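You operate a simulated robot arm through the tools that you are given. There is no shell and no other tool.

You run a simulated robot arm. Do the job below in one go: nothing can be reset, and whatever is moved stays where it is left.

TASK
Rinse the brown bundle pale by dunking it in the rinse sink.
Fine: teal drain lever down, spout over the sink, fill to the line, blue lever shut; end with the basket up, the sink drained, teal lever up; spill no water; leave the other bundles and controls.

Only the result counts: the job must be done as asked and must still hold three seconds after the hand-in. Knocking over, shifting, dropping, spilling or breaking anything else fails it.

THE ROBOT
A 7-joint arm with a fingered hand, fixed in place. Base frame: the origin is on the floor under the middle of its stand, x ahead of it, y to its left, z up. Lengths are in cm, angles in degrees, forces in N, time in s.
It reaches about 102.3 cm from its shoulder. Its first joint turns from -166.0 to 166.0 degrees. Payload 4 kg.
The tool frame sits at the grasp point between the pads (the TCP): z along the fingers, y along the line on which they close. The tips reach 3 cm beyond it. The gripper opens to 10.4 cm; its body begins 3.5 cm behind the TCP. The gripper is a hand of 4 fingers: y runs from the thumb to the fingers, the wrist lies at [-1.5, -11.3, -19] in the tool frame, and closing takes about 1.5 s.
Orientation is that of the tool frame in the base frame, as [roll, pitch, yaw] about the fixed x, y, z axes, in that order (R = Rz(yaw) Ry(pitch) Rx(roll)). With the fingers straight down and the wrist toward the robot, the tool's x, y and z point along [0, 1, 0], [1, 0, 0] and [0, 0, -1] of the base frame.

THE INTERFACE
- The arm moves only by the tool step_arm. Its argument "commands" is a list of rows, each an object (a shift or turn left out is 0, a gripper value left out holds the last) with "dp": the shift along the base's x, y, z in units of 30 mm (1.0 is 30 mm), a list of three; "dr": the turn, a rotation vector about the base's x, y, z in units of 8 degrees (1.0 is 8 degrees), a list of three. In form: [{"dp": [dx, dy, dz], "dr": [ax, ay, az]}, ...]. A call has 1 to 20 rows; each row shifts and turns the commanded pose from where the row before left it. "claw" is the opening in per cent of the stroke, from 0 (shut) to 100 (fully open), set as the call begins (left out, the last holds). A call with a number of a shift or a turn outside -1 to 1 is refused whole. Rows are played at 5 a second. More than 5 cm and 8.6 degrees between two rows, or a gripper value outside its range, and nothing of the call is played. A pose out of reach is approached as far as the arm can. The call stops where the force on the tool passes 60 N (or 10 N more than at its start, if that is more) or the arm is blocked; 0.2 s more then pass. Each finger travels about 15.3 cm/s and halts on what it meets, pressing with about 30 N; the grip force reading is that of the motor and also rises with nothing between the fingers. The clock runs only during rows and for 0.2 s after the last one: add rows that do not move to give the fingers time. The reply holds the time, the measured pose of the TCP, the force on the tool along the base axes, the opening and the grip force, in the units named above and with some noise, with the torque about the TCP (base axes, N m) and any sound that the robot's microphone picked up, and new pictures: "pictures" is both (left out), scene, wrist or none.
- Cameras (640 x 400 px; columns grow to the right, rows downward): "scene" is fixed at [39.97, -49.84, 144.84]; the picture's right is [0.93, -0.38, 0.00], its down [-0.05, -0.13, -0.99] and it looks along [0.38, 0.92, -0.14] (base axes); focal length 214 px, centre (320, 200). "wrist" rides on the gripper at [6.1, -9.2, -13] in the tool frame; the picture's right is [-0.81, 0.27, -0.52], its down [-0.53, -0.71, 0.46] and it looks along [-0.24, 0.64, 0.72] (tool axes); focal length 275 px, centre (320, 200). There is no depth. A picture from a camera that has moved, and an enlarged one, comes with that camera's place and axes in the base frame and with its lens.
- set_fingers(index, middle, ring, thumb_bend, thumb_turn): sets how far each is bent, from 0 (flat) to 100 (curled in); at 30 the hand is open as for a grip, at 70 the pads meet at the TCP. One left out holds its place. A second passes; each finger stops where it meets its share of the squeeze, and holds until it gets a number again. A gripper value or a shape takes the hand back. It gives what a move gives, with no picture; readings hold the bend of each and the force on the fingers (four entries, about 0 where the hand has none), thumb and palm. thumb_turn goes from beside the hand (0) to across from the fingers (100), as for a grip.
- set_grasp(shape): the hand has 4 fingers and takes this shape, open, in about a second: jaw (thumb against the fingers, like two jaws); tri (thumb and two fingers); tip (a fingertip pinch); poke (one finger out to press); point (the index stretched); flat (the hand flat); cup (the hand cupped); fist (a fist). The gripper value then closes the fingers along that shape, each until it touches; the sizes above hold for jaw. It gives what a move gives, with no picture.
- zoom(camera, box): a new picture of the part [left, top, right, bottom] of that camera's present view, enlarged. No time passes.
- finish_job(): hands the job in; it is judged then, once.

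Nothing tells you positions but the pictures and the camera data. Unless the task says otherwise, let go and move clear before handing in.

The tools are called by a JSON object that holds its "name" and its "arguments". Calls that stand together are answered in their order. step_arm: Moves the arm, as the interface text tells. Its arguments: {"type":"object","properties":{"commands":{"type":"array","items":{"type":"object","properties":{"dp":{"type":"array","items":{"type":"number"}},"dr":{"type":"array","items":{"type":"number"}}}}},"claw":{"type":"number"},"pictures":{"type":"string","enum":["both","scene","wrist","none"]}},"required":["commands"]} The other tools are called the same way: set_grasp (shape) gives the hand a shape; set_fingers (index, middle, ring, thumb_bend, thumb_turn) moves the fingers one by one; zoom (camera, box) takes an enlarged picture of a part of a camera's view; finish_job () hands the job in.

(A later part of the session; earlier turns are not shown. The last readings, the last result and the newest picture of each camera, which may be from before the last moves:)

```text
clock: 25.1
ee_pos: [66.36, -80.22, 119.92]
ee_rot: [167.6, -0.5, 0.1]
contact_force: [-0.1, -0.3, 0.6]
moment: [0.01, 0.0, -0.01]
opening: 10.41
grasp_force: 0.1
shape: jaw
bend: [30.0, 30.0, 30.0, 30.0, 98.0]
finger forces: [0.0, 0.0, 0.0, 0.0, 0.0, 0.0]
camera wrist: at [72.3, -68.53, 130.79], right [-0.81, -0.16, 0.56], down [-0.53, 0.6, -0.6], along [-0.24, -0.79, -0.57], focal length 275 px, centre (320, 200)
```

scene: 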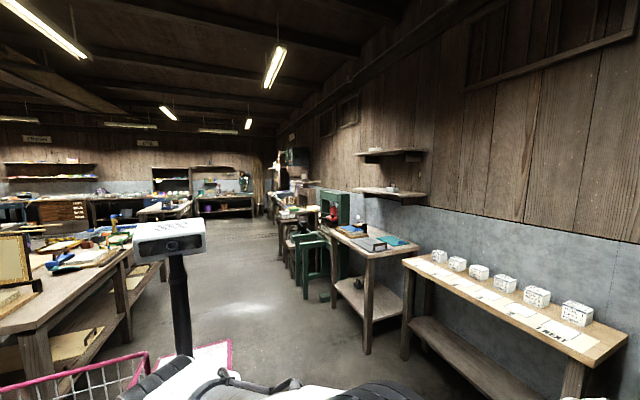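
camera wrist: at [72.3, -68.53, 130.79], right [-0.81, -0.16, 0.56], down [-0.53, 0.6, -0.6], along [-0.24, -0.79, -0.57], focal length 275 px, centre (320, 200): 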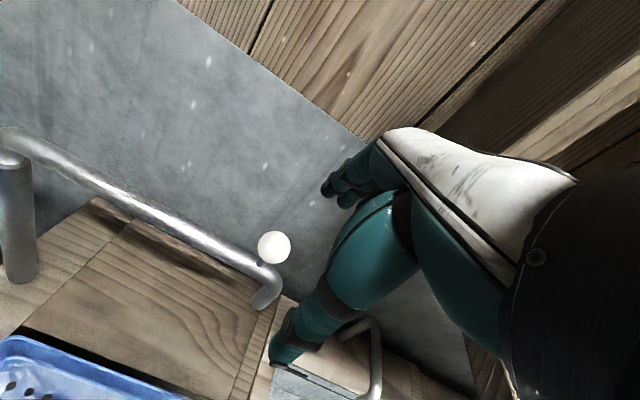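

{"name": "step_arm", "arguments": {"commands": [{"dp": [0.2, -0.6, 0]}, {"dp": [0.15, -0.56, 0]}, {"dp": [0, -0.1, -0.5]}, {"dp": [0, -0.1, -0.5]}, {"dp": [0, -0.1, -0.5]}], "pictures": "wrist"}}

{"name": "zoom", "arguments": {"camera": "wrist", "box": [180, 120, 440, 320]}}

```text
clock: 26.3
ee_pos: [67.31, -84.6, 115.59]
ee_rot: [167.6, -0.4, 0.1]
contact_force: [0.4, -0.5, 0.6]
moment: [0.01, 0.01, -0.01]
opening: 10.39
grasp_force: 0.0
shape: jaw
bend: [30.0, 30.0, 30.0, 30.0, 98.0]
finger forces: [0.1, 0.1, 0.0, 0.0, 0.0, 0.1]
camera wrist: at [73.34, -72.92, 126.32], right [-0.81, -0.16, 0.56], down [-0.53, 0.6, -0.6], along [-0.24, -0.79, -0.57], focal length 275 px, centre (320, 200)
```

wrist: 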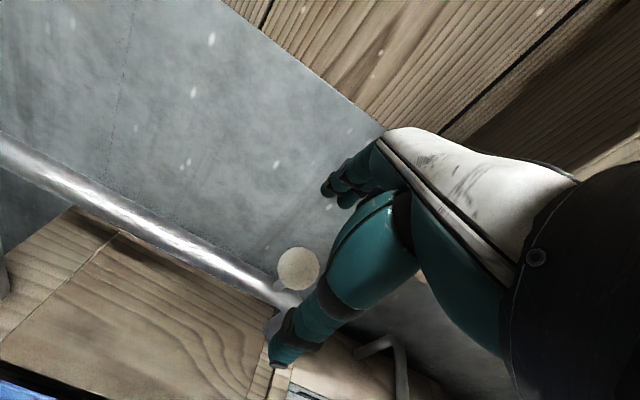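

```text
2.00 times, centred on (310, 220) of wrist
camera zoom: at [73.34, -72.92, 126.32], right [-0.81, -0.16, 0.56], down [-0.53, 0.6, -0.6], along [-0.24, -0.79, -0.57], focal length 551 px, centre (340, 160)
```

zoom: 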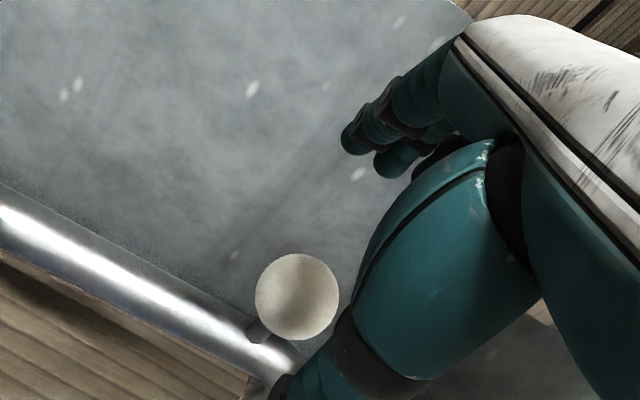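

{"name": "step_arm", "arguments": {"commands": [{"dp": [0, -0.1, -0.4]}, {"dp": [0, -0.1, -0.4]}], "pictures": "none"}}

{"name": "step_arm", "arguments": {"commands": [{}, {}, {}, {}, {}, {}, {}, {}], "claw": 0, "pictures": "wrist"}}

{"name": "zoom", "arguments": {"camera": "wrist", "box": [180, 120, 440, 320]}}

```text
clock: 26.9
ee_pos: [67.43, -85.2, 113.17]
ee_rot: [167.6, -0.4, 0.1]
contact_force: [0.4, 0.5, 0.0]
moment: [-0.02, -0.01, 0.0]
opening: 10.41
grasp_force: 0.1
shape: jaw
bend: [30.0, 30.0, 30.0, 30.0, 98.0]
finger forces: [0.1, 0.0, 0.1, 0.1, 0.0, 0.0]
```

```text
clock: 28.7
ee_pos: [67.42, -85.24, 113.0]
ee_rot: [167.6, -0.4, 0.1]
contact_force: [-0.9, 3.2, -14.2]
moment: [0.0, 0.0, 0.04]
opening: 1.82
grasp_force: 29.9
shape: jaw
bend: [71.0, 69.0, 70.0, 74.0, 100.0]
finger forces: [15.2, 7.7, 0.1, 0.0, 28.7, 0.0]
camera wrist: at [73.44, -73.55, 123.82], right [-0.81, -0.16, 0.56], down [-0.53, 0.6, -0.6], along [-0.24, -0.78, -0.57], focal length 275 px, centre (320, 200)
```

wrist: 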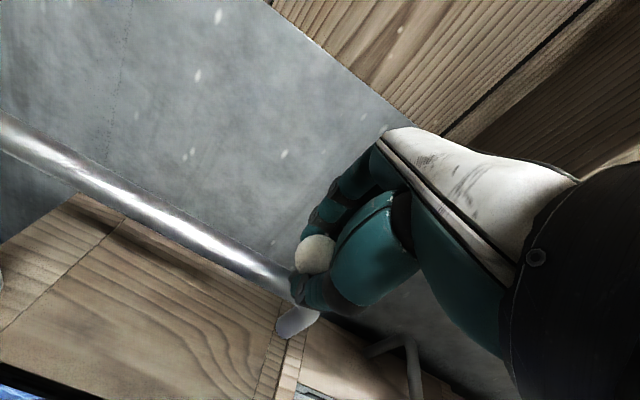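

```text
2.00 times, centred on (310, 220) of wrist
camera zoom: at [73.44, -73.55, 123.82], right [-0.81, -0.16, 0.56], down [-0.53, 0.6, -0.6], along [-0.24, -0.78, -0.57], focal length 551 px, centre (340, 160)
```

zoom: 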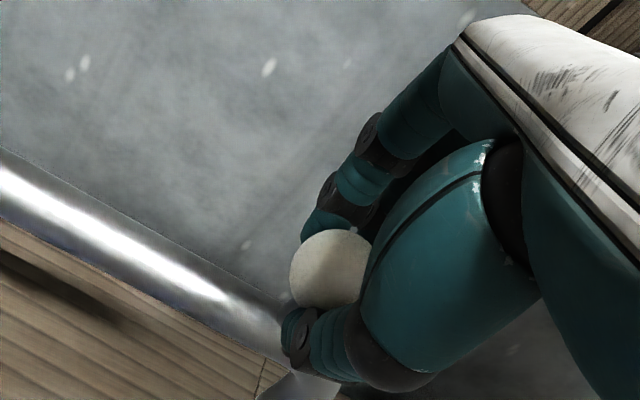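

The spout knob is gripped. I'll swing it along its arc around the post at about [90,-85] (radius 22.6), starting with 10°.

{"name": "step_arm", "arguments": {"commands": [{"dp": [0.01, 0.33, 0]}, {"dp": [0.02, 0.33, 0]}, {"dp": [0.04, 0.325, 0]}, {"dp": [0.05, 0.325, 0]}], "pictures": "wrist"}}

```text
clock: 29.7
ee_pos: [67.61, -81.45, 113.05]
ee_rot: [167.8, -0.4, -0.1]
contact_force: [-4.8, -0.7, -17.6]
moment: [-0.05, 0.14, -0.17]
opening: 1.78
grasp_force: 30.3
shape: jaw
bend: [71.0, 69.0, 70.0, 74.0, 100.0]
finger forces: [15.8, 9.4, 0.1, 0.0, 28.0, 0.0]
camera wrist: at [73.65, -69.71, 123.85], right [-0.81, -0.16, 0.56], down [-0.53, 0.6, -0.6], along [-0.24, -0.78, -0.57], focal length 275 px, centre (320, 200)
```

wrist: 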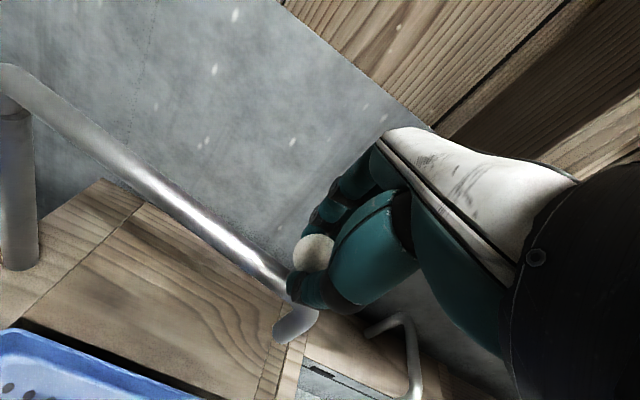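

{"name": "step_arm", "arguments": {"commands": [{"dp": [0.071, 0.322, 0]}, {"dp": [0.071, 0.322, 0]}, {"dp": [0.098, 0.313, 0]}, {"dp": [0.098, 0.313, 0]}, {"dp": [0.126, 0.304, 0]}, {"dp": [0.126, 0.304, 0]}, {"dp": [0.15, 0.292, 0]}, {"dp": [0.15, 0.292, 0]}], "pictures": "wrist"}}

```text
clock: 31.5
ee_pos: [70.55, -73.94, 113.08]
ee_rot: [167.8, -0.3, 0.1]
contact_force: [-15.3, 7.2, -23.7]
moment: [0.11, 0.38, -0.24]
opening: 1.71
grasp_force: 30.1
shape: jaw
bend: [71.0, 70.0, 70.0, 74.0, 98.0]
finger forces: [13.1, 14.9, 0.0, 0.0, 31.1, 0.0]
camera wrist: at [76.47, -62.24, 123.91], right [-0.81, -0.16, 0.56], down [-0.53, 0.6, -0.6], along [-0.24, -0.78, -0.57], focal length 275 px, centre (320, 200)
```

wrist: 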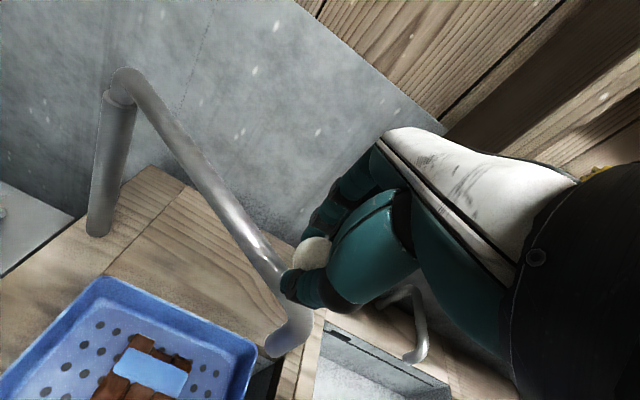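

{"name": "step_arm", "arguments": {"commands": [{"dp": [0.13, 0.285, 0], "dr": [0, 0, -0.2]}, {"dp": [0.13, 0.285, 0], "dr": [0, 0, -0.2]}, {"dp": [0.16, 0.27, 0], "dr": [0, 0, -0.2]}, {"dp": [0.16, 0.27, 0], "dr": [0, 0, -0.2]}], "pictures": "wrist"}}

```text
clock: 32.5
ee_pos: [72.47, -70.63, 113.09]
ee_rot: [167.6, -0.5, -6.3]
contact_force: [-0.2, -1.4, -22.9]
moment: [-0.03, 0.14, -0.19]
opening: 1.66
grasp_force: 30.0
shape: jaw
bend: [71.0, 70.0, 70.0, 74.0, 97.0]
finger forces: [17.6, 11.1, 0.0, 0.0, 29.8, 0.1]
camera wrist: at [79.66, -59.71, 123.88], right [-0.83, -0.07, 0.56], down [-0.46, 0.65, -0.6], along [-0.32, -0.75, -0.57], focal length 275 px, centre (320, 200)
```

wrist: 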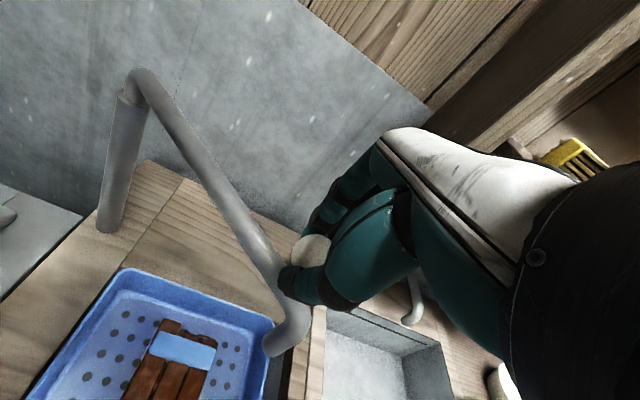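

{"name": "step_arm", "arguments": {"commands": [{"dp": [0.21, 0.25, 0], "dr": [0, 0, -0.3]}, {"dp": [0.22, 0.245, 0], "dr": [0, 0, -0.3]}], "pictures": "none"}}

{"name": "step_arm", "arguments": {"commands": [{}, {}, {}, {}, {}, {}], "claw": 100, "pictures": "wrist"}}

```text
clock: 33.1
ee_pos: [73.63, -69.24, 112.97]
ee_rot: [167.6, -0.3, -11.2]
contact_force: [4.6, -3.8, -17.3]
moment: [-0.1, 0.08, -0.16]
opening: 1.59
grasp_force: 30.1
shape: jaw
bend: [71.0, 70.0, 70.0, 74.0, 97.0]
finger forces: [18.1, 10.0, 0.0, 0.1, 28.7, 0.0]
```

```text
clock: 34.5
ee_pos: [73.47, -69.17, 113.04]
ee_rot: [167.7, -0.5, -11.0]
contact_force: [0.0, -0.5, -0.4]
moment: [-0.02, -0.02, -0.01]
opening: 10.36
grasp_force: 0.0
shape: jaw
bend: [30.0, 30.0, 30.0, 30.0, 98.0]
finger forces: [0.1, 0.0, 0.0, 0.0, 0.0, 0.0]
camera wrist: at [81.66, -58.8, 123.89], right [-0.83, 0.0, 0.56], down [-0.4, 0.69, -0.6], along [-0.39, -0.72, -0.57], focal length 275 px, centre (320, 200)
```

wrist: 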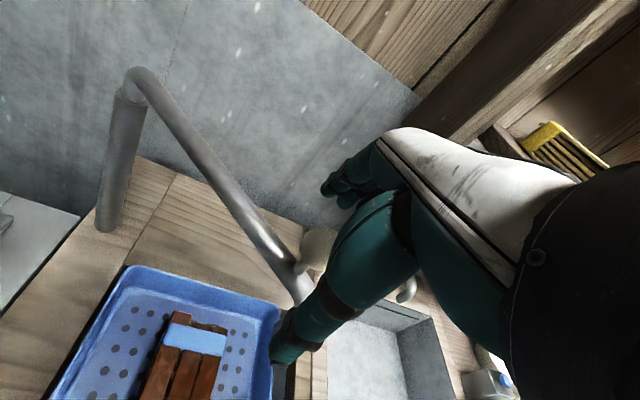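

Spout released at about 45°. I'll withdraw straight back along the fingers and view the result.

{"name": "step_arm", "arguments": {"commands": [{"dp": [0.02, 0.1, 0.45]}, {"dp": [0.034, 0.175, 0.8]}, {"dp": [0.034, 0.175, 0.8]}, {"dp": [0.034, 0.175, 0.8]}, {"dp": [0, 0.8, 0.5], "dr": [0, 0, 0.5]}, {"dp": [0, 0.9, 0.3], "dr": [0, 0, 0.5]}, {"dp": [0, 1, 0], "dr": [0.4, 0, 0.4]}, {"dp": [0, 1, 0], "dr": [0.5, 0, 0]}, {"dp": [0, 1, 0], "dr": [0.6, 0, 0]}], "pictures": "wrist"}}

```text
clock: 36.5
ee_pos: [73.84, -53.03, 123.99]
ee_rot: [179.7, -0.3, 0.0]
contact_force: [0.2, -0.6, 0.2]
moment: [-0.01, -0.02, -0.01]
opening: 10.37
grasp_force: 0.0
shape: jaw
bend: [30.0, 30.0, 30.0, 30.0, 98.0]
finger forces: [0.1, 0.1, 0.1, 0.0, 0.0, 0.0]
camera wrist: at [79.85, -43.91, 137.11], right [-0.81, -0.27, 0.51], down [-0.53, 0.71, -0.46], along [-0.24, -0.65, -0.72], focal length 275 px, centre (320, 200)
```

wrist: 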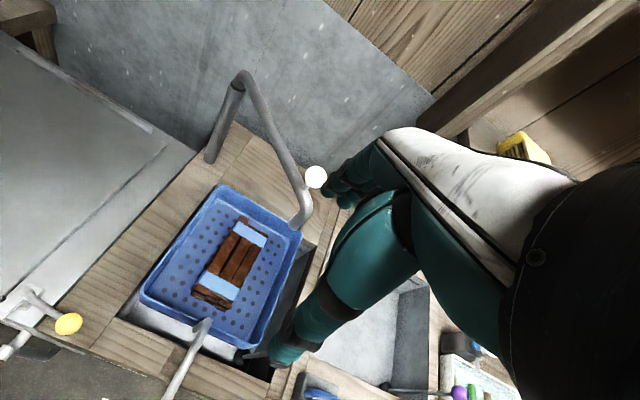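

The spout outlet is now over the sink at about [70,-67,104]. Next I'll retract to the front and drop lower to look closely at the blue tap lever.

{"name": "step_arm", "arguments": {"commands": [{"dp": [-0.2, 1, 0]}, {"dp": [-0.2, 1, 0]}, {"dp": [-0.2, 1, 0]}, {"dp": [-0.3, 1, 0]}, {"dp": [-0.3, 1, 0]}, {"dp": [-0.3, 1, 0]}, {"dp": [-0.4, 1, 0]}, {"dp": [-0.4, 1, 0]}, {"dp": [-0.4, 1, 0]}, {"dp": [-0.4, 1, -0.5]}, {"dp": [-0.4, 1, -1]}, {"dp": [-0.4, 0.8, -1]}, {"dp": [-0.4, 0, -1]}, {"dp": [-0.4, 0, -1]}, {"dp": [0, 0, -1]}, {"dp": [0, 0, -1]}, {"dp": [0, 0, -1]}, {"dp": [0, 0, -1]}, {"dp": [0, 0, -1]}, {"dp": [0, 0, -1]}], "pictures": "wrist"}}

{"name": "zoom", "arguments": {"camera": "wrist", "box": [200, 100, 360, 220]}}

```text
clock: 40.7
ee_pos: [59.85, -17.62, 92.39]
ee_rot: [179.6, -0.3, -0.1]
contact_force: [-1.0, -0.6, -0.4]
moment: [-0.02, -0.03, 0.01]
opening: 10.37
grasp_force: 0.1
shape: jaw
bend: [30.0, 30.0, 30.0, 30.0, 98.0]
finger forces: [0.0, 0.0, 0.0, 0.0, 0.1, 0.0]
camera wrist: at [65.82, -8.44, 105.49], right [-0.81, -0.27, 0.51], down [-0.53, 0.71, -0.46], along [-0.24, -0.65, -0.72], focal length 275 px, centre (320, 200)
```

wrist: 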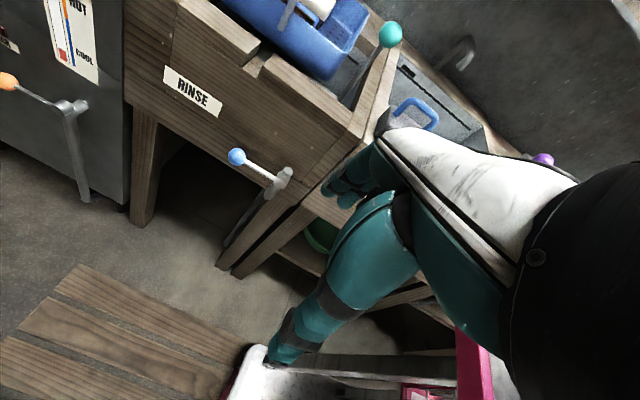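

```text
3.33 times, centred on (280, 160) of wrist
camera zoom: at [65.82, -8.44, 105.49], right [-0.81, -0.27, 0.51], down [-0.53, 0.71, -0.46], along [-0.24, -0.65, -0.72], focal length 918 px, centre (453, 333)
```

zoom: 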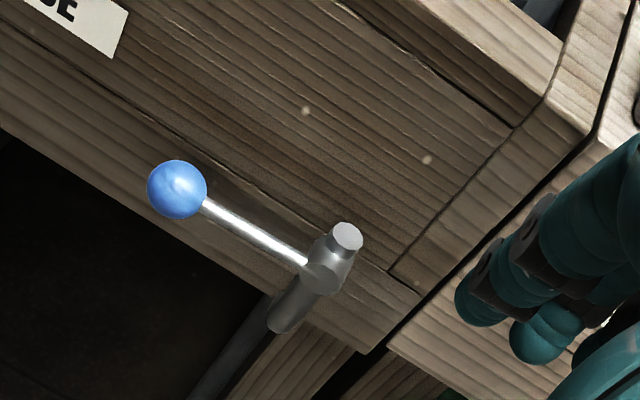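

{"name": "zoom", "arguments": {"camera": "wrist", "box": [225, 140, 305, 200]}}

{"name": "zoom", "arguments": {"camera": "wrist", "box": [0, 60, 120, 210]}}

```text
6.67 times, centred on (265, 170) of wrist
camera zoom: at [65.82, -8.44, 105.49], right [-0.81, -0.27, 0.51], down [-0.53, 0.71, -0.46], along [-0.24, -0.65, -0.72], focal length 1835 px, centre (687, 400)
```

zoom: 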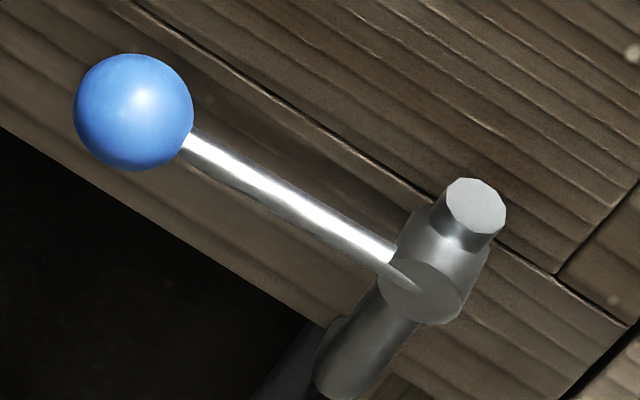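

```text
2.67 times, centred on (60, 135) of wrist
camera zoom: at [65.82, -8.44, 105.49], right [-0.81, -0.27, 0.51], down [-0.53, 0.71, -0.46], along [-0.24, -0.65, -0.72], focal length 734 px, centre (1013, 373)
```

zoom: 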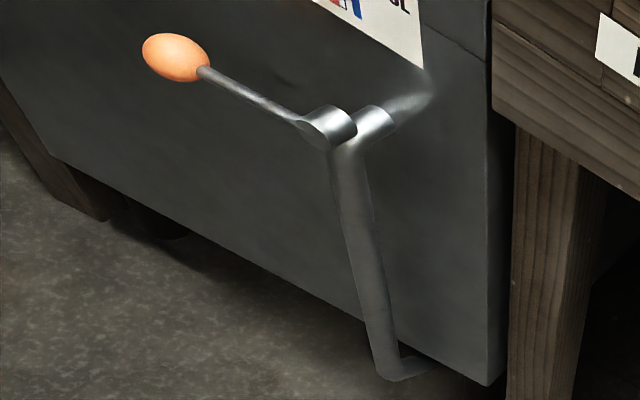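

The blue lever is horizontal with its hub axis pointing outward (y), hub near [61,-41,68] and ball near [69.7,-40.3,68.3], so it turns in the x–z plane. I'll lay the hand horizontal (fingers toward the panel) in front of the ball.

{"name": "step_arm", "arguments": {"commands": [{"dp": [0.274, -0.139, -0.669], "dr": [-0.9, 0, 0]}, {"dp": [0.274, -0.139, -0.669], "dr": [-0.9, 0, 0]}, {"dp": [0.274, -0.139, -0.669], "dr": [-0.9, 0, 0]}, {"dp": [0.274, -0.139, -0.669], "dr": [-0.9, 0, 0]}, {"dp": [0.274, -0.139, -0.669], "dr": [-0.9, 0, 0]}, {"dp": [0.274, -0.139, -0.669], "dr": [-0.9, 0, 0]}], "pictures": "both"}}

```text
clock: 42.1
ee_pos: [64.53, -20.32, 80.47]
ee_rot: [136.4, -0.3, 0.2]
contact_force: [-0.9, 0.6, -0.1]
moment: [0.0, 0.01, 0.02]
opening: 10.37
grasp_force: 0.0
shape: jaw
bend: [30.0, 30.0, 30.0, 30.0, 98.0]
finger forces: [0.0, 0.0, 0.0, 0.0, 0.1, 0.1]
camera wrist: at [70.65, -4.65, 83.68], right [-0.81, 0.16, 0.56], down [-0.53, 0.2, -0.82], along [-0.24, -0.97, -0.08], focal length 275 px, centre (320, 200)
```

scene: 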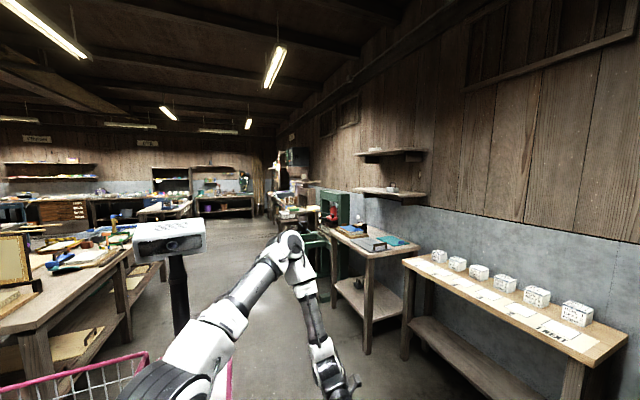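
wrist: 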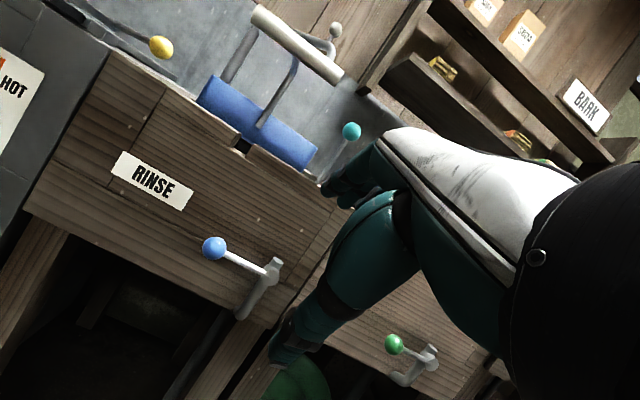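

{"name": "zoom", "arguments": {"camera": "wrist", "box": [180, 210, 310, 340]}}

{"name": "zoom", "arguments": {"camera": "wrist", "box": [180, 0, 400, 200]}}

```text
3.08 times, centred on (245, 275) of wrist
camera zoom: at [70.65, -4.65, 83.68], right [-0.81, 0.16, 0.56], down [-0.53, 0.2, -0.82], along [-0.24, -0.97, -0.08], focal length 847 px, centre (551, -31)
```

zoom: 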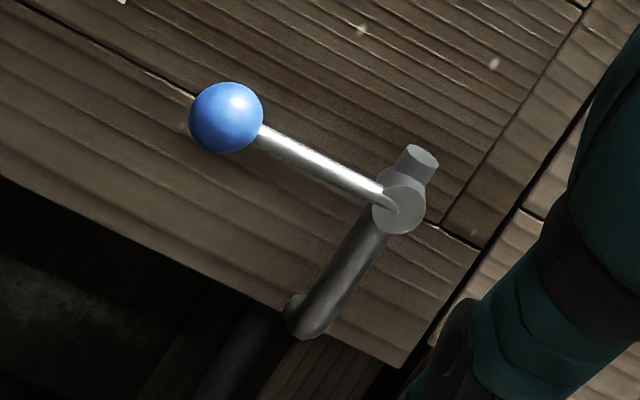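

```text
2.00 times, centred on (290, 100) of wrist
camera zoom: at [70.65, -4.65, 83.68], right [-0.81, 0.16, 0.56], down [-0.53, 0.2, -0.82], along [-0.24, -0.97, -0.08], focal length 551 px, centre (380, 400)
```

zoom: 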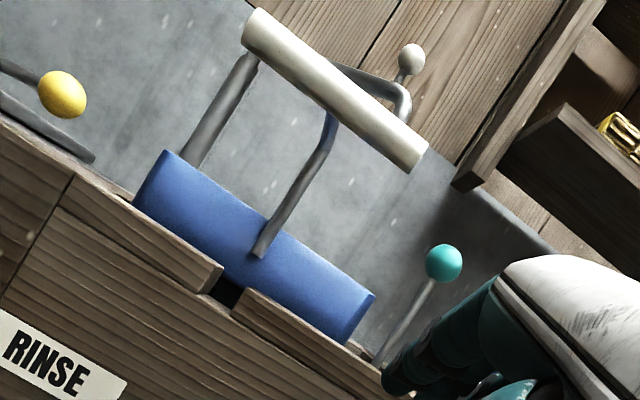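

{"name": "step_arm", "arguments": {"commands": [{"dp": [0.285, -0.2, -0.687], "dr": [-0.967, 0, 0]}, {"dp": [0.285, -0.2, -0.687], "dr": [-0.967, 0, 0]}, {"dp": [0.285, -0.2, -0.687], "dr": [-0.967, 0, 0]}, {"dp": [0.285, -0.2, -0.687], "dr": [-0.967, 0, 0]}, {"dp": [0.285, -0.2, -0.687], "dr": [-0.967, 0, 0]}, {"dp": [0.285, -0.2, -0.687], "dr": [-0.967, 0, 0]}], "pictures": "both"}}

```text
clock: 43.5
ee_pos: [69.85, -23.87, 68.1]
ee_rot: [90.0, 0.0, 0.3]
contact_force: [-0.4, 0.0, -0.2]
moment: [-0.01, -0.01, -0.02]
opening: 10.38
grasp_force: 0.1
shape: jaw
bend: [30.0, 30.0, 30.0, 30.0, 98.0]
finger forces: [0.0, 0.0, 0.0, 0.1, 0.0, 0.0]
camera wrist: at [75.77, -10.8, 58.88], right [-0.81, 0.51, 0.27], down [-0.53, -0.46, -0.71], along [-0.24, -0.72, 0.65], focal length 275 px, centre (320, 200)
```

scene: 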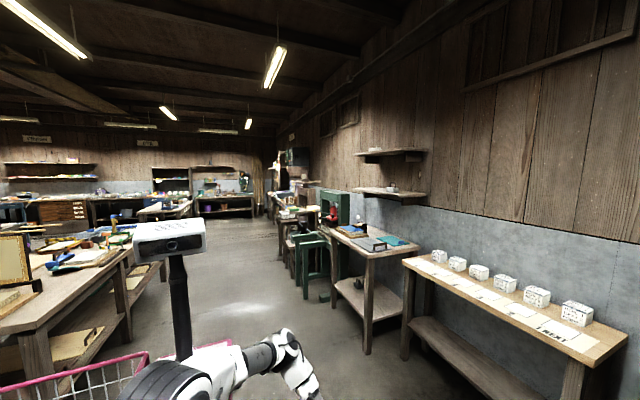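
wrist: 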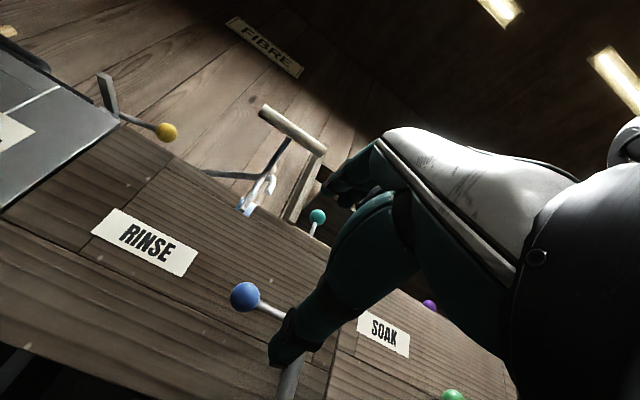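

{"name": "step_arm", "arguments": {"commands": [{"dp": [0, -1, 0]}, {"dp": [0, -1, 0]}, {"dp": [0, -1, 0]}, {"dp": [0, -1, 0]}], "pictures": "wrist"}}

```text
clock: 44.5
ee_pos: [69.75, -35.71, 68.32]
ee_rot: [90.0, 0.0, 0.4]
contact_force: [-0.3, -0.2, 0.5]
moment: [0.01, 0.0, 0.0]
opening: 10.39
grasp_force: 0.0
shape: jaw
bend: [30.0, 30.0, 30.0, 30.0, 98.0]
finger forces: [0.1, 0.0, 0.1, 0.0, 0.0, 0.0]
camera wrist: at [75.77, -22.73, 59.14], right [-0.81, 0.51, 0.28], down [-0.53, -0.46, -0.71], along [-0.24, -0.73, 0.64], focal length 275 px, centre (320, 200)
```

wrist: 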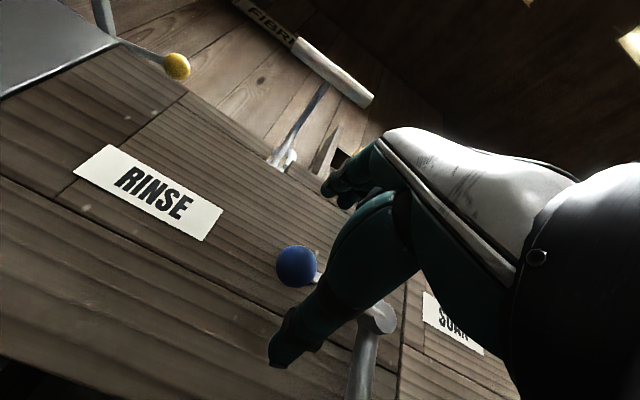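

{"name": "step_arm", "arguments": {"commands": [{"dp": [0, -0.7, 0]}, {"dp": [0, -0.7, 0]}], "pictures": "none"}}

{"name": "step_arm", "arguments": {"commands": [{}, {}, {}, {}, {}, {}, {}, {}], "claw": 0, "pictures": "wrist"}}

```text
clock: 45.1
ee_pos: [69.87, -40.02, 68.2]
ee_rot: [90.0, 0.0, 0.4]
contact_force: [0.1, 0.4, 0.3]
moment: [-0.01, 0.0, 0.01]
opening: 10.35
grasp_force: 0.2
shape: jaw
bend: [30.0, 30.0, 30.0, 30.0, 98.0]
finger forces: [0.1, 0.0, 0.0, 0.1, 0.0, 0.1]
```

```text
clock: 46.9
ee_pos: [69.81, -39.99, 68.11]
ee_rot: [90.1, 0.1, 0.2]
contact_force: [1.7, -26.4, -8.2]
moment: [-0.04, 0.0, -0.04]
opening: 1.17
grasp_force: 30.2
shape: jaw
bend: [73.0, 70.0, 70.0, 77.0, 100.0]
finger forces: [16.9, 2.8, 0.0, 0.0, 31.1, 0.0]
camera wrist: at [75.76, -27.03, 58.97], right [-0.81, 0.51, 0.28], down [-0.53, -0.46, -0.71], along [-0.24, -0.73, 0.64], focal length 275 px, centre (320, 200)
```

wrist: 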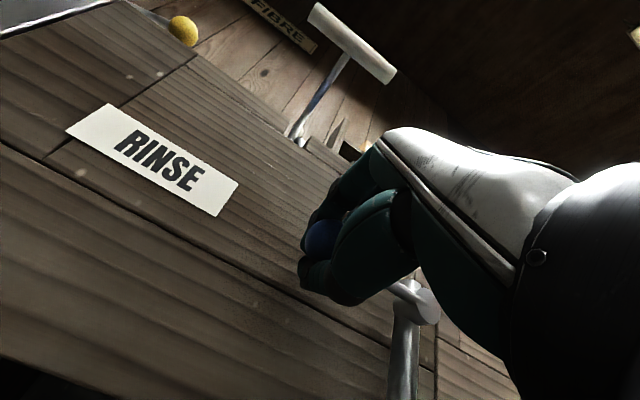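

The ball is held. I'll test turning the lever downward a few degrees and read the force.

{"name": "step_arm", "arguments": {"commands": [{"dp": [-0.01, 0, -0.2], "dr": [0, 0.5, 0]}, {"dp": [-0.02, 0, -0.2], "dr": [0, 0.5, 0]}], "pictures": "wrist"}}

```text
clock: 47.5
ee_pos: [69.73, -40.08, 66.97]
ee_rot: [90.0, 8.1, 0.2]
contact_force: [4.0, -23.7, 1.6]
moment: [-0.12, 0.0, -0.02]
opening: 1.18
grasp_force: 30.2
shape: jaw
bend: [73.0, 70.0, 70.0, 77.0, 100.0]
finger forces: [19.0, 1.7, 0.0, 0.0, 26.7, 0.0]
camera wrist: at [74.31, -27.04, 57.03], right [-0.77, 0.51, 0.39], down [-0.63, -0.46, -0.63], along [-0.15, -0.73, 0.67], focal length 275 px, centre (320, 200)
```

wrist: 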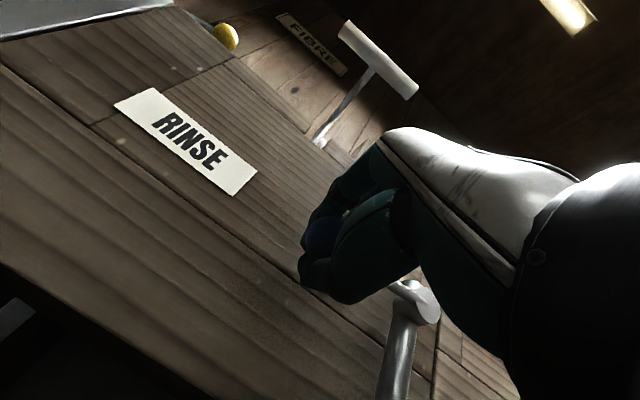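

It turns down freely. I'll go further to about 24° and listen for water.

{"name": "step_arm", "arguments": {"commands": [{"dp": [-0.04, 0, -0.195], "dr": [0, 0.5, 0]}, {"dp": [-0.043, 0, -0.195], "dr": [0, 0.5, 0]}, {"dp": [-0.065, 0, -0.19], "dr": [0, 0.5, 0]}, {"dp": [-0.072, 0, -0.187], "dr": [0, 0.5, 0]}], "pictures": "wrist"}}

```text
clock: 48.5
ee_pos: [68.99, -40.01, 64.68]
ee_rot: [90.1, 24.1, 0.3]
contact_force: [4.3, -17.4, -2.3]
moment: [-0.08, 0.01, 0.04]
opening: 1.16
grasp_force: 29.7
shape: jaw
bend: [73.0, 70.0, 70.0, 77.0, 100.0]
finger forces: [18.3, 1.6, 0.0, 0.1, 25.8, 0.0]
camera wrist: at [70.71, -27.06, 53.75], right [-0.63, 0.51, 0.58], down [-0.78, -0.46, -0.43], along [0.04, -0.73, 0.69], focal length 275 px, centre (320, 200)
```

wrist: 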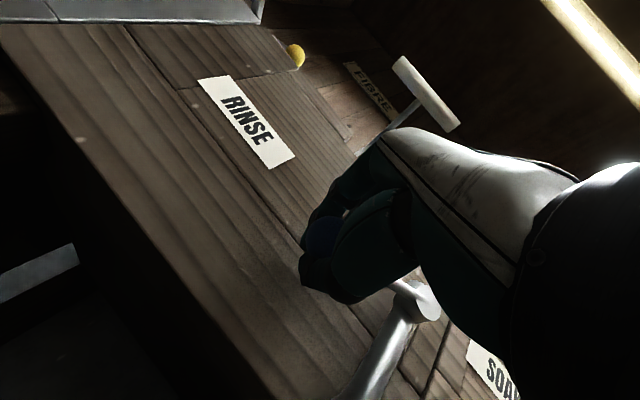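

{"name": "step_arm", "arguments": {"commands": [{"dp": [-0.163, 0, -0.31], "dr": [0, 0.875, 0]}, {"dp": [-0.197, 0, -0.287], "dr": [0, 0.875, 0]}, {"dp": [-0.233, 0, -0.263], "dr": [0, 0.875, 0]}], "pictures": "wrist"}}

```text
clock: 49.3
ee_pos: [67.1, -40.12, 62.03]
ee_rot: [90.3, 45.0, 0.3]
contact_force: [2.1, -18.6, -1.3]
moment: [-0.07, 0.0, 0.05]
opening: 1.16
grasp_force: 30.3
shape: jaw
bend: [73.0, 70.0, 70.0, 77.0, 100.0]
finger forces: [18.1, 2.1, 0.0, 0.0, 26.4, 0.1]
camera wrist: at [64.92, -27.08, 51.25], right [-0.38, 0.51, 0.77], down [-0.88, -0.46, -0.13], along [0.29, -0.73, 0.63], focal length 275 px, centre (320, 200)
```

wrist: 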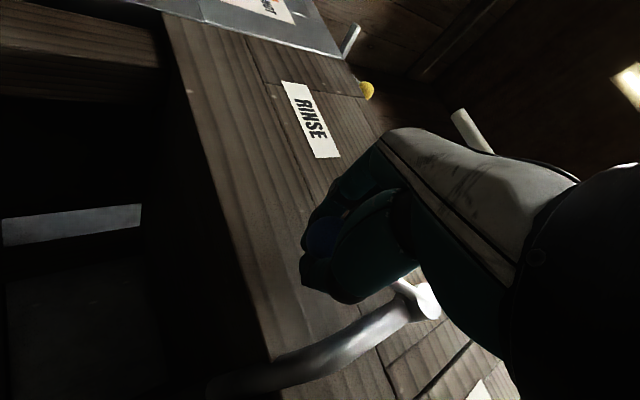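

{"name": "step_arm", "arguments": {"commands": [{"dp": [-0.262, 0, -0.232], "dr": [0, 0.875, 0]}, {"dp": [-0.289, 0, -0.198], "dr": [0, 0.875, 0]}, {"dp": [-0.31, 0, -0.161], "dr": [0, 0.875, 0]}], "pictures": "wrist"}}

```text
clock: 50.1
ee_pos: [64.58, -40.17, 60.32]
ee_rot: [90.8, 66.1, 0.9]
contact_force: [2.1, -22.5, -3.8]
moment: [-0.05, 0.06, 0.07]
opening: 1.2
grasp_force: 29.7
shape: jaw
bend: [73.0, 70.0, 70.0, 77.0, 100.0]
finger forces: [19.4, 2.1, 0.0, 0.1, 27.1, 0.0]
camera wrist: at [58.53, -27.04, 51.07], right [-0.08, 0.51, 0.85], down [-0.87, -0.46, 0.2], along [0.49, -0.73, 0.48], focal length 275 px, centre (320, 200)
```

wrist: 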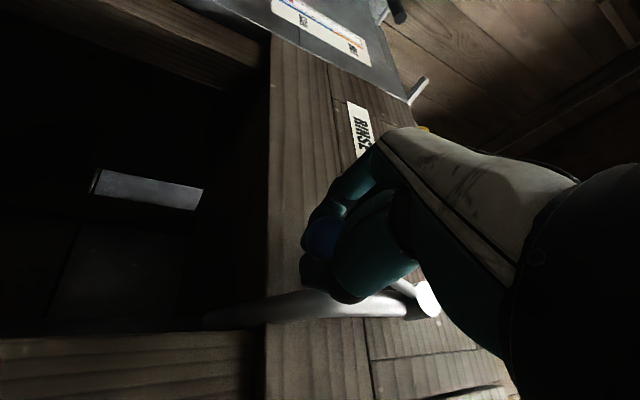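

No sound, no visible resistance; the lever is about 66° open. To calibrate the flow safely, I'll now turn it back shut and then look at how much water came in.

{"name": "step_arm", "arguments": {"commands": [{"dp": [0.325, 0, 0.17], "dr": [0, -0.917, 0]}, {"dp": [0.3, 0, 0.21], "dr": [0, -0.917, 0]}, {"dp": [0.271, 0, 0.247], "dr": [0, -0.917, 0]}, {"dp": [0.237, 0, 0.279], "dr": [0, -0.917, 0]}, {"dp": [0.2, 0, 0.308], "dr": [0, -0.917, 0]}, {"dp": [0.159, 0, 0.33], "dr": [0, -0.917, 0]}, {"dp": [0.115, 0, 0.348], "dr": [0, -0.917, 0]}, {"dp": [0.07, 0, 0.36], "dr": [0, -0.917, 0]}, {"dp": [0.023, 0, 0.38], "dr": [0, -0.917, 0]}], "pictures": "wrist"}}

```text
clock: 52.1
ee_pos: [69.83, -40.11, 68.07]
ee_rot: [90.2, -0.1, 0.1]
contact_force: [-3.7, -19.5, -10.8]
moment: [-0.02, -0.01, -0.04]
opening: 1.13
grasp_force: 30.5
shape: jaw
bend: [73.0, 70.0, 70.0, 77.0, 100.0]
finger forces: [14.6, 2.2, 0.0, 0.0, 30.8, 0.1]
camera wrist: at [75.8, -27.06, 58.93], right [-0.81, 0.51, 0.28], down [-0.53, -0.46, -0.72], along [-0.24, -0.73, 0.64], focal length 275 px, centre (320, 200)
```

wrist: 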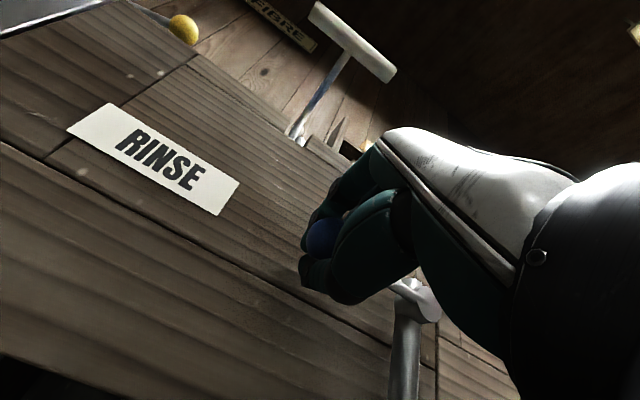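

{"name": "step_arm", "arguments": {"commands": [{"dp": [0, 0, 0.15], "dr": [0, -0.2, 0]}], "pictures": "none"}}

{"name": "step_arm", "arguments": {"commands": [{}, {}, {}, {}, {}, {}], "claw": 100, "pictures": "wrist"}}

```text
clock: 52.5
ee_pos: [69.82, -40.02, 68.33]
ee_rot: [90.3, -1.6, 0.3]
contact_force: [-0.9, -19.8, -26.0]
moment: [0.05, 0.07, -0.07]
opening: 1.28
grasp_force: 30.2
shape: jaw
bend: [73.0, 70.0, 70.0, 77.0, 100.0]
finger forces: [12.5, 3.0, 0.1, 0.1, 35.0, 0.0]
```

```text
clock: 53.9
ee_pos: [69.88, -40.08, 68.58]
ee_rot: [90.0, -1.6, 0.4]
contact_force: [0.2, 0.3, -1.4]
moment: [-0.02, -0.01, -0.02]
opening: 10.37
grasp_force: 0.1
shape: jaw
bend: [30.0, 30.0, 30.0, 30.0, 98.0]
finger forces: [0.0, 0.0, 0.1, 0.0, 0.1, 0.0]
camera wrist: at [76.09, -27.04, 59.63], right [-0.82, 0.51, 0.25], down [-0.51, -0.46, -0.73], along [-0.26, -0.73, 0.64], focal length 275 px, centre (320, 200)
```

wrist: 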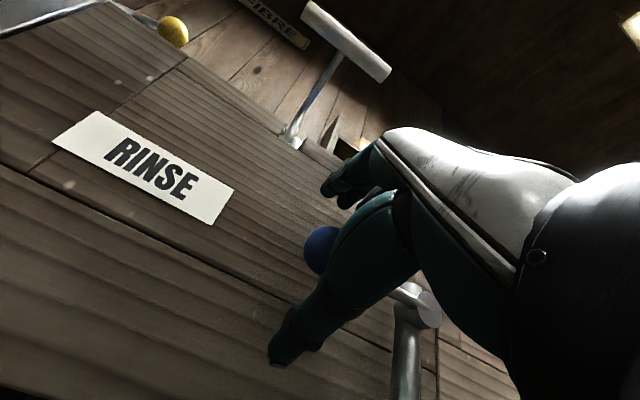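

The closed stop is felt, so the tap is shut again. I'll back off and go up to look into the sink.

{"name": "step_arm", "arguments": {"commands": [{"dp": [0, 1, 0]}, {"dp": [0, 1, 0]}, {"dp": [0, 1, 0]}, {"dp": [0, 1, 0]}, {"dp": [0, 1, 0]}, {"dp": [-0.285, 0.2, 0.687], "dr": [0.967, 0, 0]}, {"dp": [-0.285, 0.2, 0.687], "dr": [0.967, 0, 0]}, {"dp": [-0.285, 0.2, 0.687], "dr": [0.967, 0, 0]}, {"dp": [-0.285, 0.2, 0.687], "dr": [0.967, 0, 0]}, {"dp": [-0.285, 0.2, 0.687], "dr": [0.967, 0, 0]}, {"dp": [-0.285, 0.2, 0.687], "dr": [0.967, 0, 0]}, {"dp": [0, 0, 1], "dr": [0.95, 0, 0]}, {"dp": [0, 0, 1], "dr": [0.95, 0, 0]}, {"dp": [0, 0, 1], "dr": [0.95, 0, 0]}, {"dp": [0, 0, 1], "dr": [0.95, 0, 0]}, {"dp": [0, -0.5, 1], "dr": [0.95, 0, 0]}, {"dp": [0, -1, 1], "dr": [0.95, 0, 0]}, {"dp": [0, -1, 1], "dr": [0.95, 0, 0]}, {"dp": [0, -1, 1], "dr": [0.9, 0, 0]}, {"dp": [0, -1, 1], "dr": [0.9, 0, 0]}], "pictures": "none"}}

{"name": "step_arm", "arguments": {"commands": [{"dp": [0, -1, 1], "dr": [0.9, 0, 0]}, {"dp": [0, -1, 0.7], "dr": [0.5, 0, 0]}, {"dp": [0.5, -1, 0], "dr": [0, 0, 0]}], "pictures": "wrist"}}

```text
clock: 58.1
ee_pos: [64.61, -34.84, 108.04]
ee_rot: [-155.8, 0.4, -1.6]
contact_force: [0.1, 0.2, 0.0]
moment: [-0.01, 0.06, 0.0]
opening: 10.38
grasp_force: 0.1
shape: jaw
bend: [30.0, 30.0, 30.0, 30.0, 98.0]
finger forces: [0.0, 0.0, 0.0, 0.0, 0.1, 0.0]
```

```text
clock: 58.9
ee_pos: [66.32, -44.02, 112.99]
ee_rot: [-144.8, 0.6, -1.6]
contact_force: [-0.5, 1.0, 0.9]
moment: [-0.02, 0.01, 0.0]
opening: 10.4
grasp_force: 0.0
shape: jaw
bend: [30.0, 30.0, 30.0, 30.0, 98.0]
finger forces: [0.0, 0.0, 0.0, 0.0, 0.0, 0.0]
camera wrist: at [72.46, -44.16, 128.85], right [-0.82, -0.5, 0.27], down [-0.51, 0.86, 0.05], along [-0.26, -0.1, -0.96], focal length 275 px, centre (320, 200)
```

wrist: 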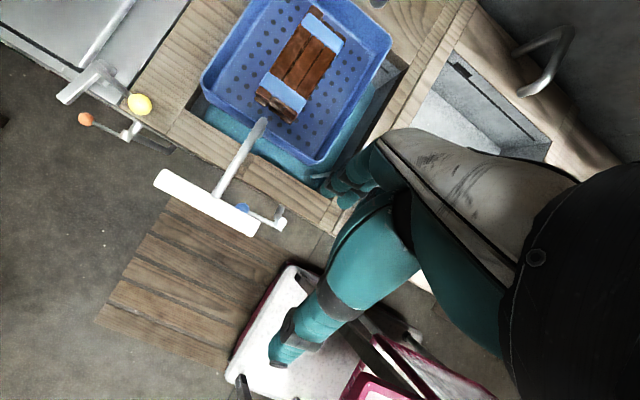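

{"name": "zoom", "arguments": {"camera": "wrist", "box": [180, 20, 440, 200]}}

{"name": "zoom", "arguments": {"camera": "wrist", "box": [310, 30, 430, 180]}}

```text
2.22 times, centred on (310, 110) of wrist
camera zoom: at [72.46, -44.16, 128.85], right [-0.82, -0.5, 0.27], down [-0.51, 0.86, 0.05], along [-0.26, -0.1, -0.96], focal length 612 px, centre (342, 400)
```

zoom: 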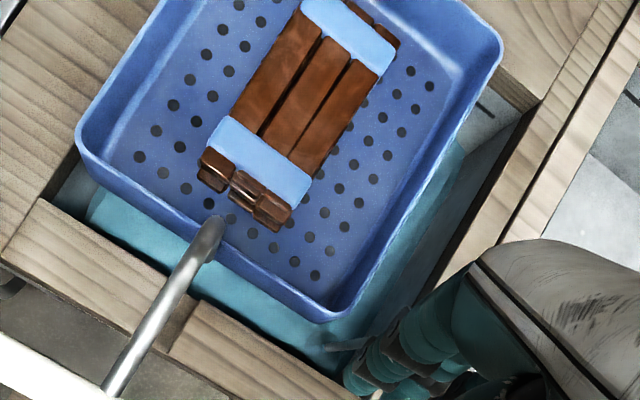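

```text
2.67 times, centred on (370, 105) of wrist
camera zoom: at [72.46, -44.16, 128.85], right [-0.82, -0.5, 0.27], down [-0.51, 0.86, 0.05], along [-0.26, -0.1, -0.96], focal length 734 px, centre (187, 453)
```

zoom: 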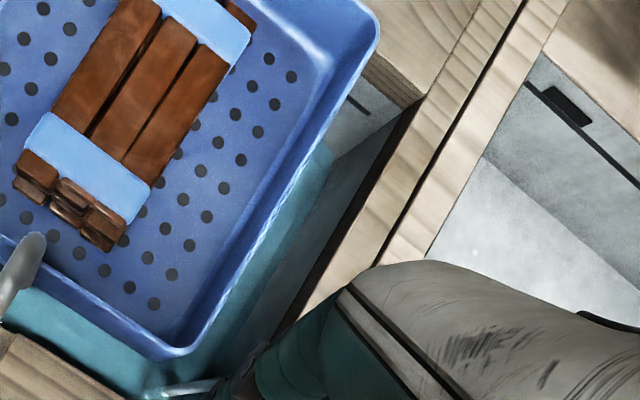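

Teal water is in the sink at z≈69, the line is at about z≈76.4 and the floor at about 67, so roughly 2 of 9.4 cm came in. I'll return to the tap lever for a longer, still safe, fill.

{"name": "step_arm", "arguments": {"commands": [{"dp": [-0.5, 1, 0]}, {"dp": [0, 1, -0.7], "dr": [-0.5, 0, 0]}, {"dp": [0, 1, -1], "dr": [-0.9, 0, 0]}, {"dp": [0, 1, -1], "dr": [-0.9, 0, 0]}, {"dp": [0, 1, -1], "dr": [-0.9, 0, 0]}, {"dp": [0, 1, -1], "dr": [-0.95, 0, 0]}, {"dp": [0, 1, -1], "dr": [-0.95, 0, 0]}, {"dp": [0, 0.5, -1], "dr": [-0.95, 0, 0]}, {"dp": [0, 0, -1], "dr": [-0.95, 0, 0]}, {"dp": [0, 0, -1], "dr": [-0.95, 0, 0]}, {"dp": [0, 0, -1], "dr": [-0.95, 0, 0]}, {"dp": [0, 0, -1], "dr": [-0.95, 0, 0]}, {"dp": [0.285, -0.2, -0.687], "dr": [-0.967, 0, 0]}, {"dp": [0.285, -0.2, -0.687], "dr": [-0.967, 0, 0]}, {"dp": [0.285, -0.2, -0.687], "dr": [-0.967, 0, 0]}, {"dp": [0.285, -0.2, -0.687], "dr": [-0.967, 0, 0]}, {"dp": [0.285, -0.2, -0.687], "dr": [-0.967, 0, 0]}, {"dp": [0.285, -0.2, -0.687], "dr": [-0.967, 0, 0]}], "pictures": "wrist"}}

```text
clock: 62.7
ee_pos: [69.76, -25.06, 68.67]
ee_rot: [89.9, -1.8, 0.3]
contact_force: [-0.7, -0.4, 0.0]
moment: [-0.01, 0.01, -0.01]
opening: 10.35
grasp_force: 0.1
shape: jaw
bend: [30.0, 30.0, 30.0, 30.0, 98.0]
finger forces: [0.1, 0.1, 0.0, 0.0, 0.0, 0.0]
camera wrist: at [75.97, -11.98, 59.72], right [-0.82, 0.51, 0.25], down [-0.51, -0.46, -0.73], along [-0.26, -0.72, 0.64], focal length 275 px, centre (320, 200)
```

wrist: 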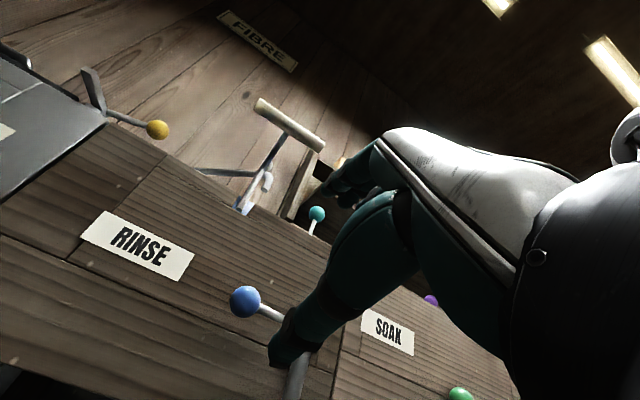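

{"name": "step_arm", "arguments": {"commands": [{"dp": [0, -1, -0.05], "dr": [0, 0.2, 0]}, {"dp": [0, -1, -0.05]}, {"dp": [0, -1, -0.05]}, {"dp": [0, -1, 0]}, {"dp": [0, -1, 0]}], "pictures": "none"}}

{"name": "step_arm", "arguments": {"commands": [{}, {}, {}, {}, {}, {}, {}, {}], "claw": 0, "pictures": "wrist"}}

```text
clock: 63.9
ee_pos: [69.78, -40.14, 68.38]
ee_rot: [90.0, -0.1, 0.4]
contact_force: [-0.4, 0.5, 1.2]
moment: [0.01, 0.03, -0.02]
opening: 10.37
grasp_force: 0.1
shape: jaw
bend: [30.0, 30.0, 30.0, 30.0, 98.0]
finger forces: [0.0, 0.0, 0.1, 0.0, 0.1, 0.0]
```

```text
clock: 65.7
ee_pos: [69.58, -40.23, 68.35]
ee_rot: [90.2, 0.0, 0.2]
contact_force: [0.7, -24.1, -10.2]
moment: [-0.1, 0.02, -0.05]
opening: 1.26
grasp_force: 29.6
shape: jaw
bend: [72.0, 70.0, 70.0, 78.0, 100.0]
finger forces: [16.3, 0.1, 0.0, 0.0, 31.7, 0.0]
camera wrist: at [75.63, -27.19, 59.16], right [-0.81, 0.51, 0.28], down [-0.53, -0.46, -0.71], along [-0.24, -0.73, 0.64], focal length 275 px, centre (320, 200)
```

wrist: 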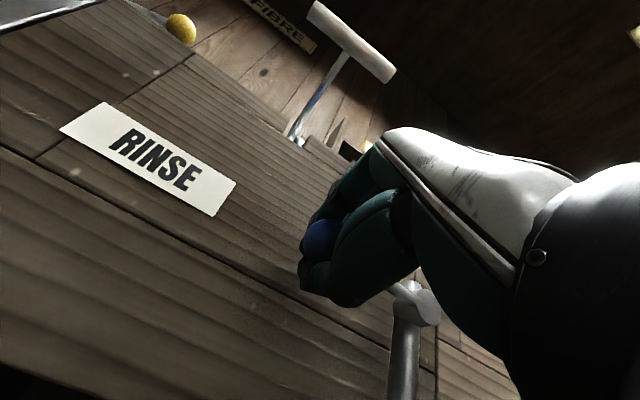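

{"name": "step_arm", "arguments": {"commands": [{"dp": [-0.023, 0, -0.366], "dr": [0, 0.917, 0]}, {"dp": [-0.07, 0, -0.36], "dr": [0, 0.917, 0]}, {"dp": [-0.115, 0, -0.348], "dr": [0, 0.917, 0]}, {"dp": [-0.159, 0, -0.33], "dr": [0, 0.917, 0]}, {"dp": [-0.2, 0, -0.308], "dr": [0, 0.917, 0]}, {"dp": [-0.237, 0, -0.279], "dr": [0, 0.917, 0]}, {"dp": [-0.271, 0, -0.247], "dr": [0, 0.917, 0]}, {"dp": [-0.3, 0, -0.21], "dr": [0, 0.917, 0]}, {"dp": [-0.325, 0, -0.17], "dr": [0, 0.917, 0]}, {}, {}, {}, {}, {}, {}, {}, {}, {}, {}, {}], "pictures": "none"}}

{"name": "step_arm", "arguments": {"commands": [{}, {}, {}, {}, {"dp": [0.325, 0, 0.17], "dr": [0, -0.917, 0]}, {"dp": [0.3, 0, 0.21], "dr": [0, -0.917, 0]}, {"dp": [0.271, 0, 0.247], "dr": [0, -0.917, 0]}, {"dp": [0.237, 0, 0.279], "dr": [0, -0.917, 0]}, {"dp": [0.2, 0, 0.308], "dr": [0, -0.917, 0]}, {"dp": [0.159, 0, 0.33], "dr": [0, -0.917, 0]}, {"dp": [0.115, 0, 0.348], "dr": [0, -0.917, 0]}, {"dp": [0.07, 0, 0.36], "dr": [0, -0.917, 0]}, {"dp": [0.023, 0, 0.366], "dr": [0, -0.917, 0]}, {"dp": [0, 0, 0.1], "dr": [0, -0.1, 0]}], "pictures": "wrist"}}

```text
clock: 69.9
ee_pos: [64.53, -40.22, 60.52]
ee_rot: [90.6, 66.0, 0.7]
contact_force: [-3.7, -35.8, 8.4]
moment: [-0.16, 0.02, 0.14]
opening: 1.14
grasp_force: 29.8
shape: jaw
bend: [72.0, 70.0, 70.0, 78.0, 100.0]
finger forces: [19.7, 1.3, 0.1, 0.0, 33.5, 0.0]
```

```text
clock: 72.9
ee_pos: [69.65, -40.12, 68.37]
ee_rot: [90.3, -0.9, 0.4]
contact_force: [-5.6, -32.9, -17.9]
moment: [-0.1, 0.01, -0.12]
opening: 1.18
grasp_force: 29.7
shape: jaw
bend: [72.0, 70.0, 70.0, 77.0, 100.0]
finger forces: [14.8, 0.2, 0.1, 0.0, 36.9, 0.0]
camera wrist: at [75.85, -27.07, 59.32], right [-0.82, 0.51, 0.27], down [-0.52, -0.45, -0.72], along [-0.25, -0.73, 0.64], focal length 275 px, centre (320, 200)
```

wrist: 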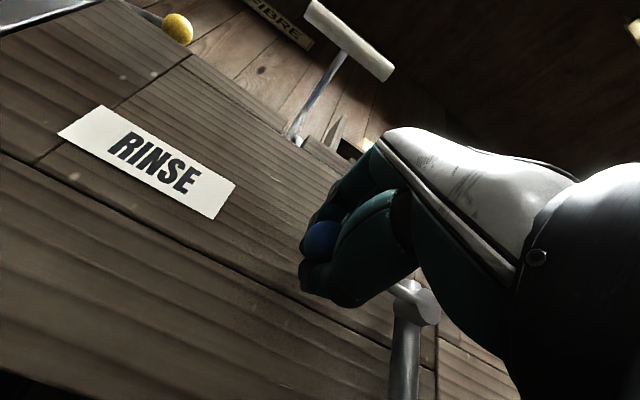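

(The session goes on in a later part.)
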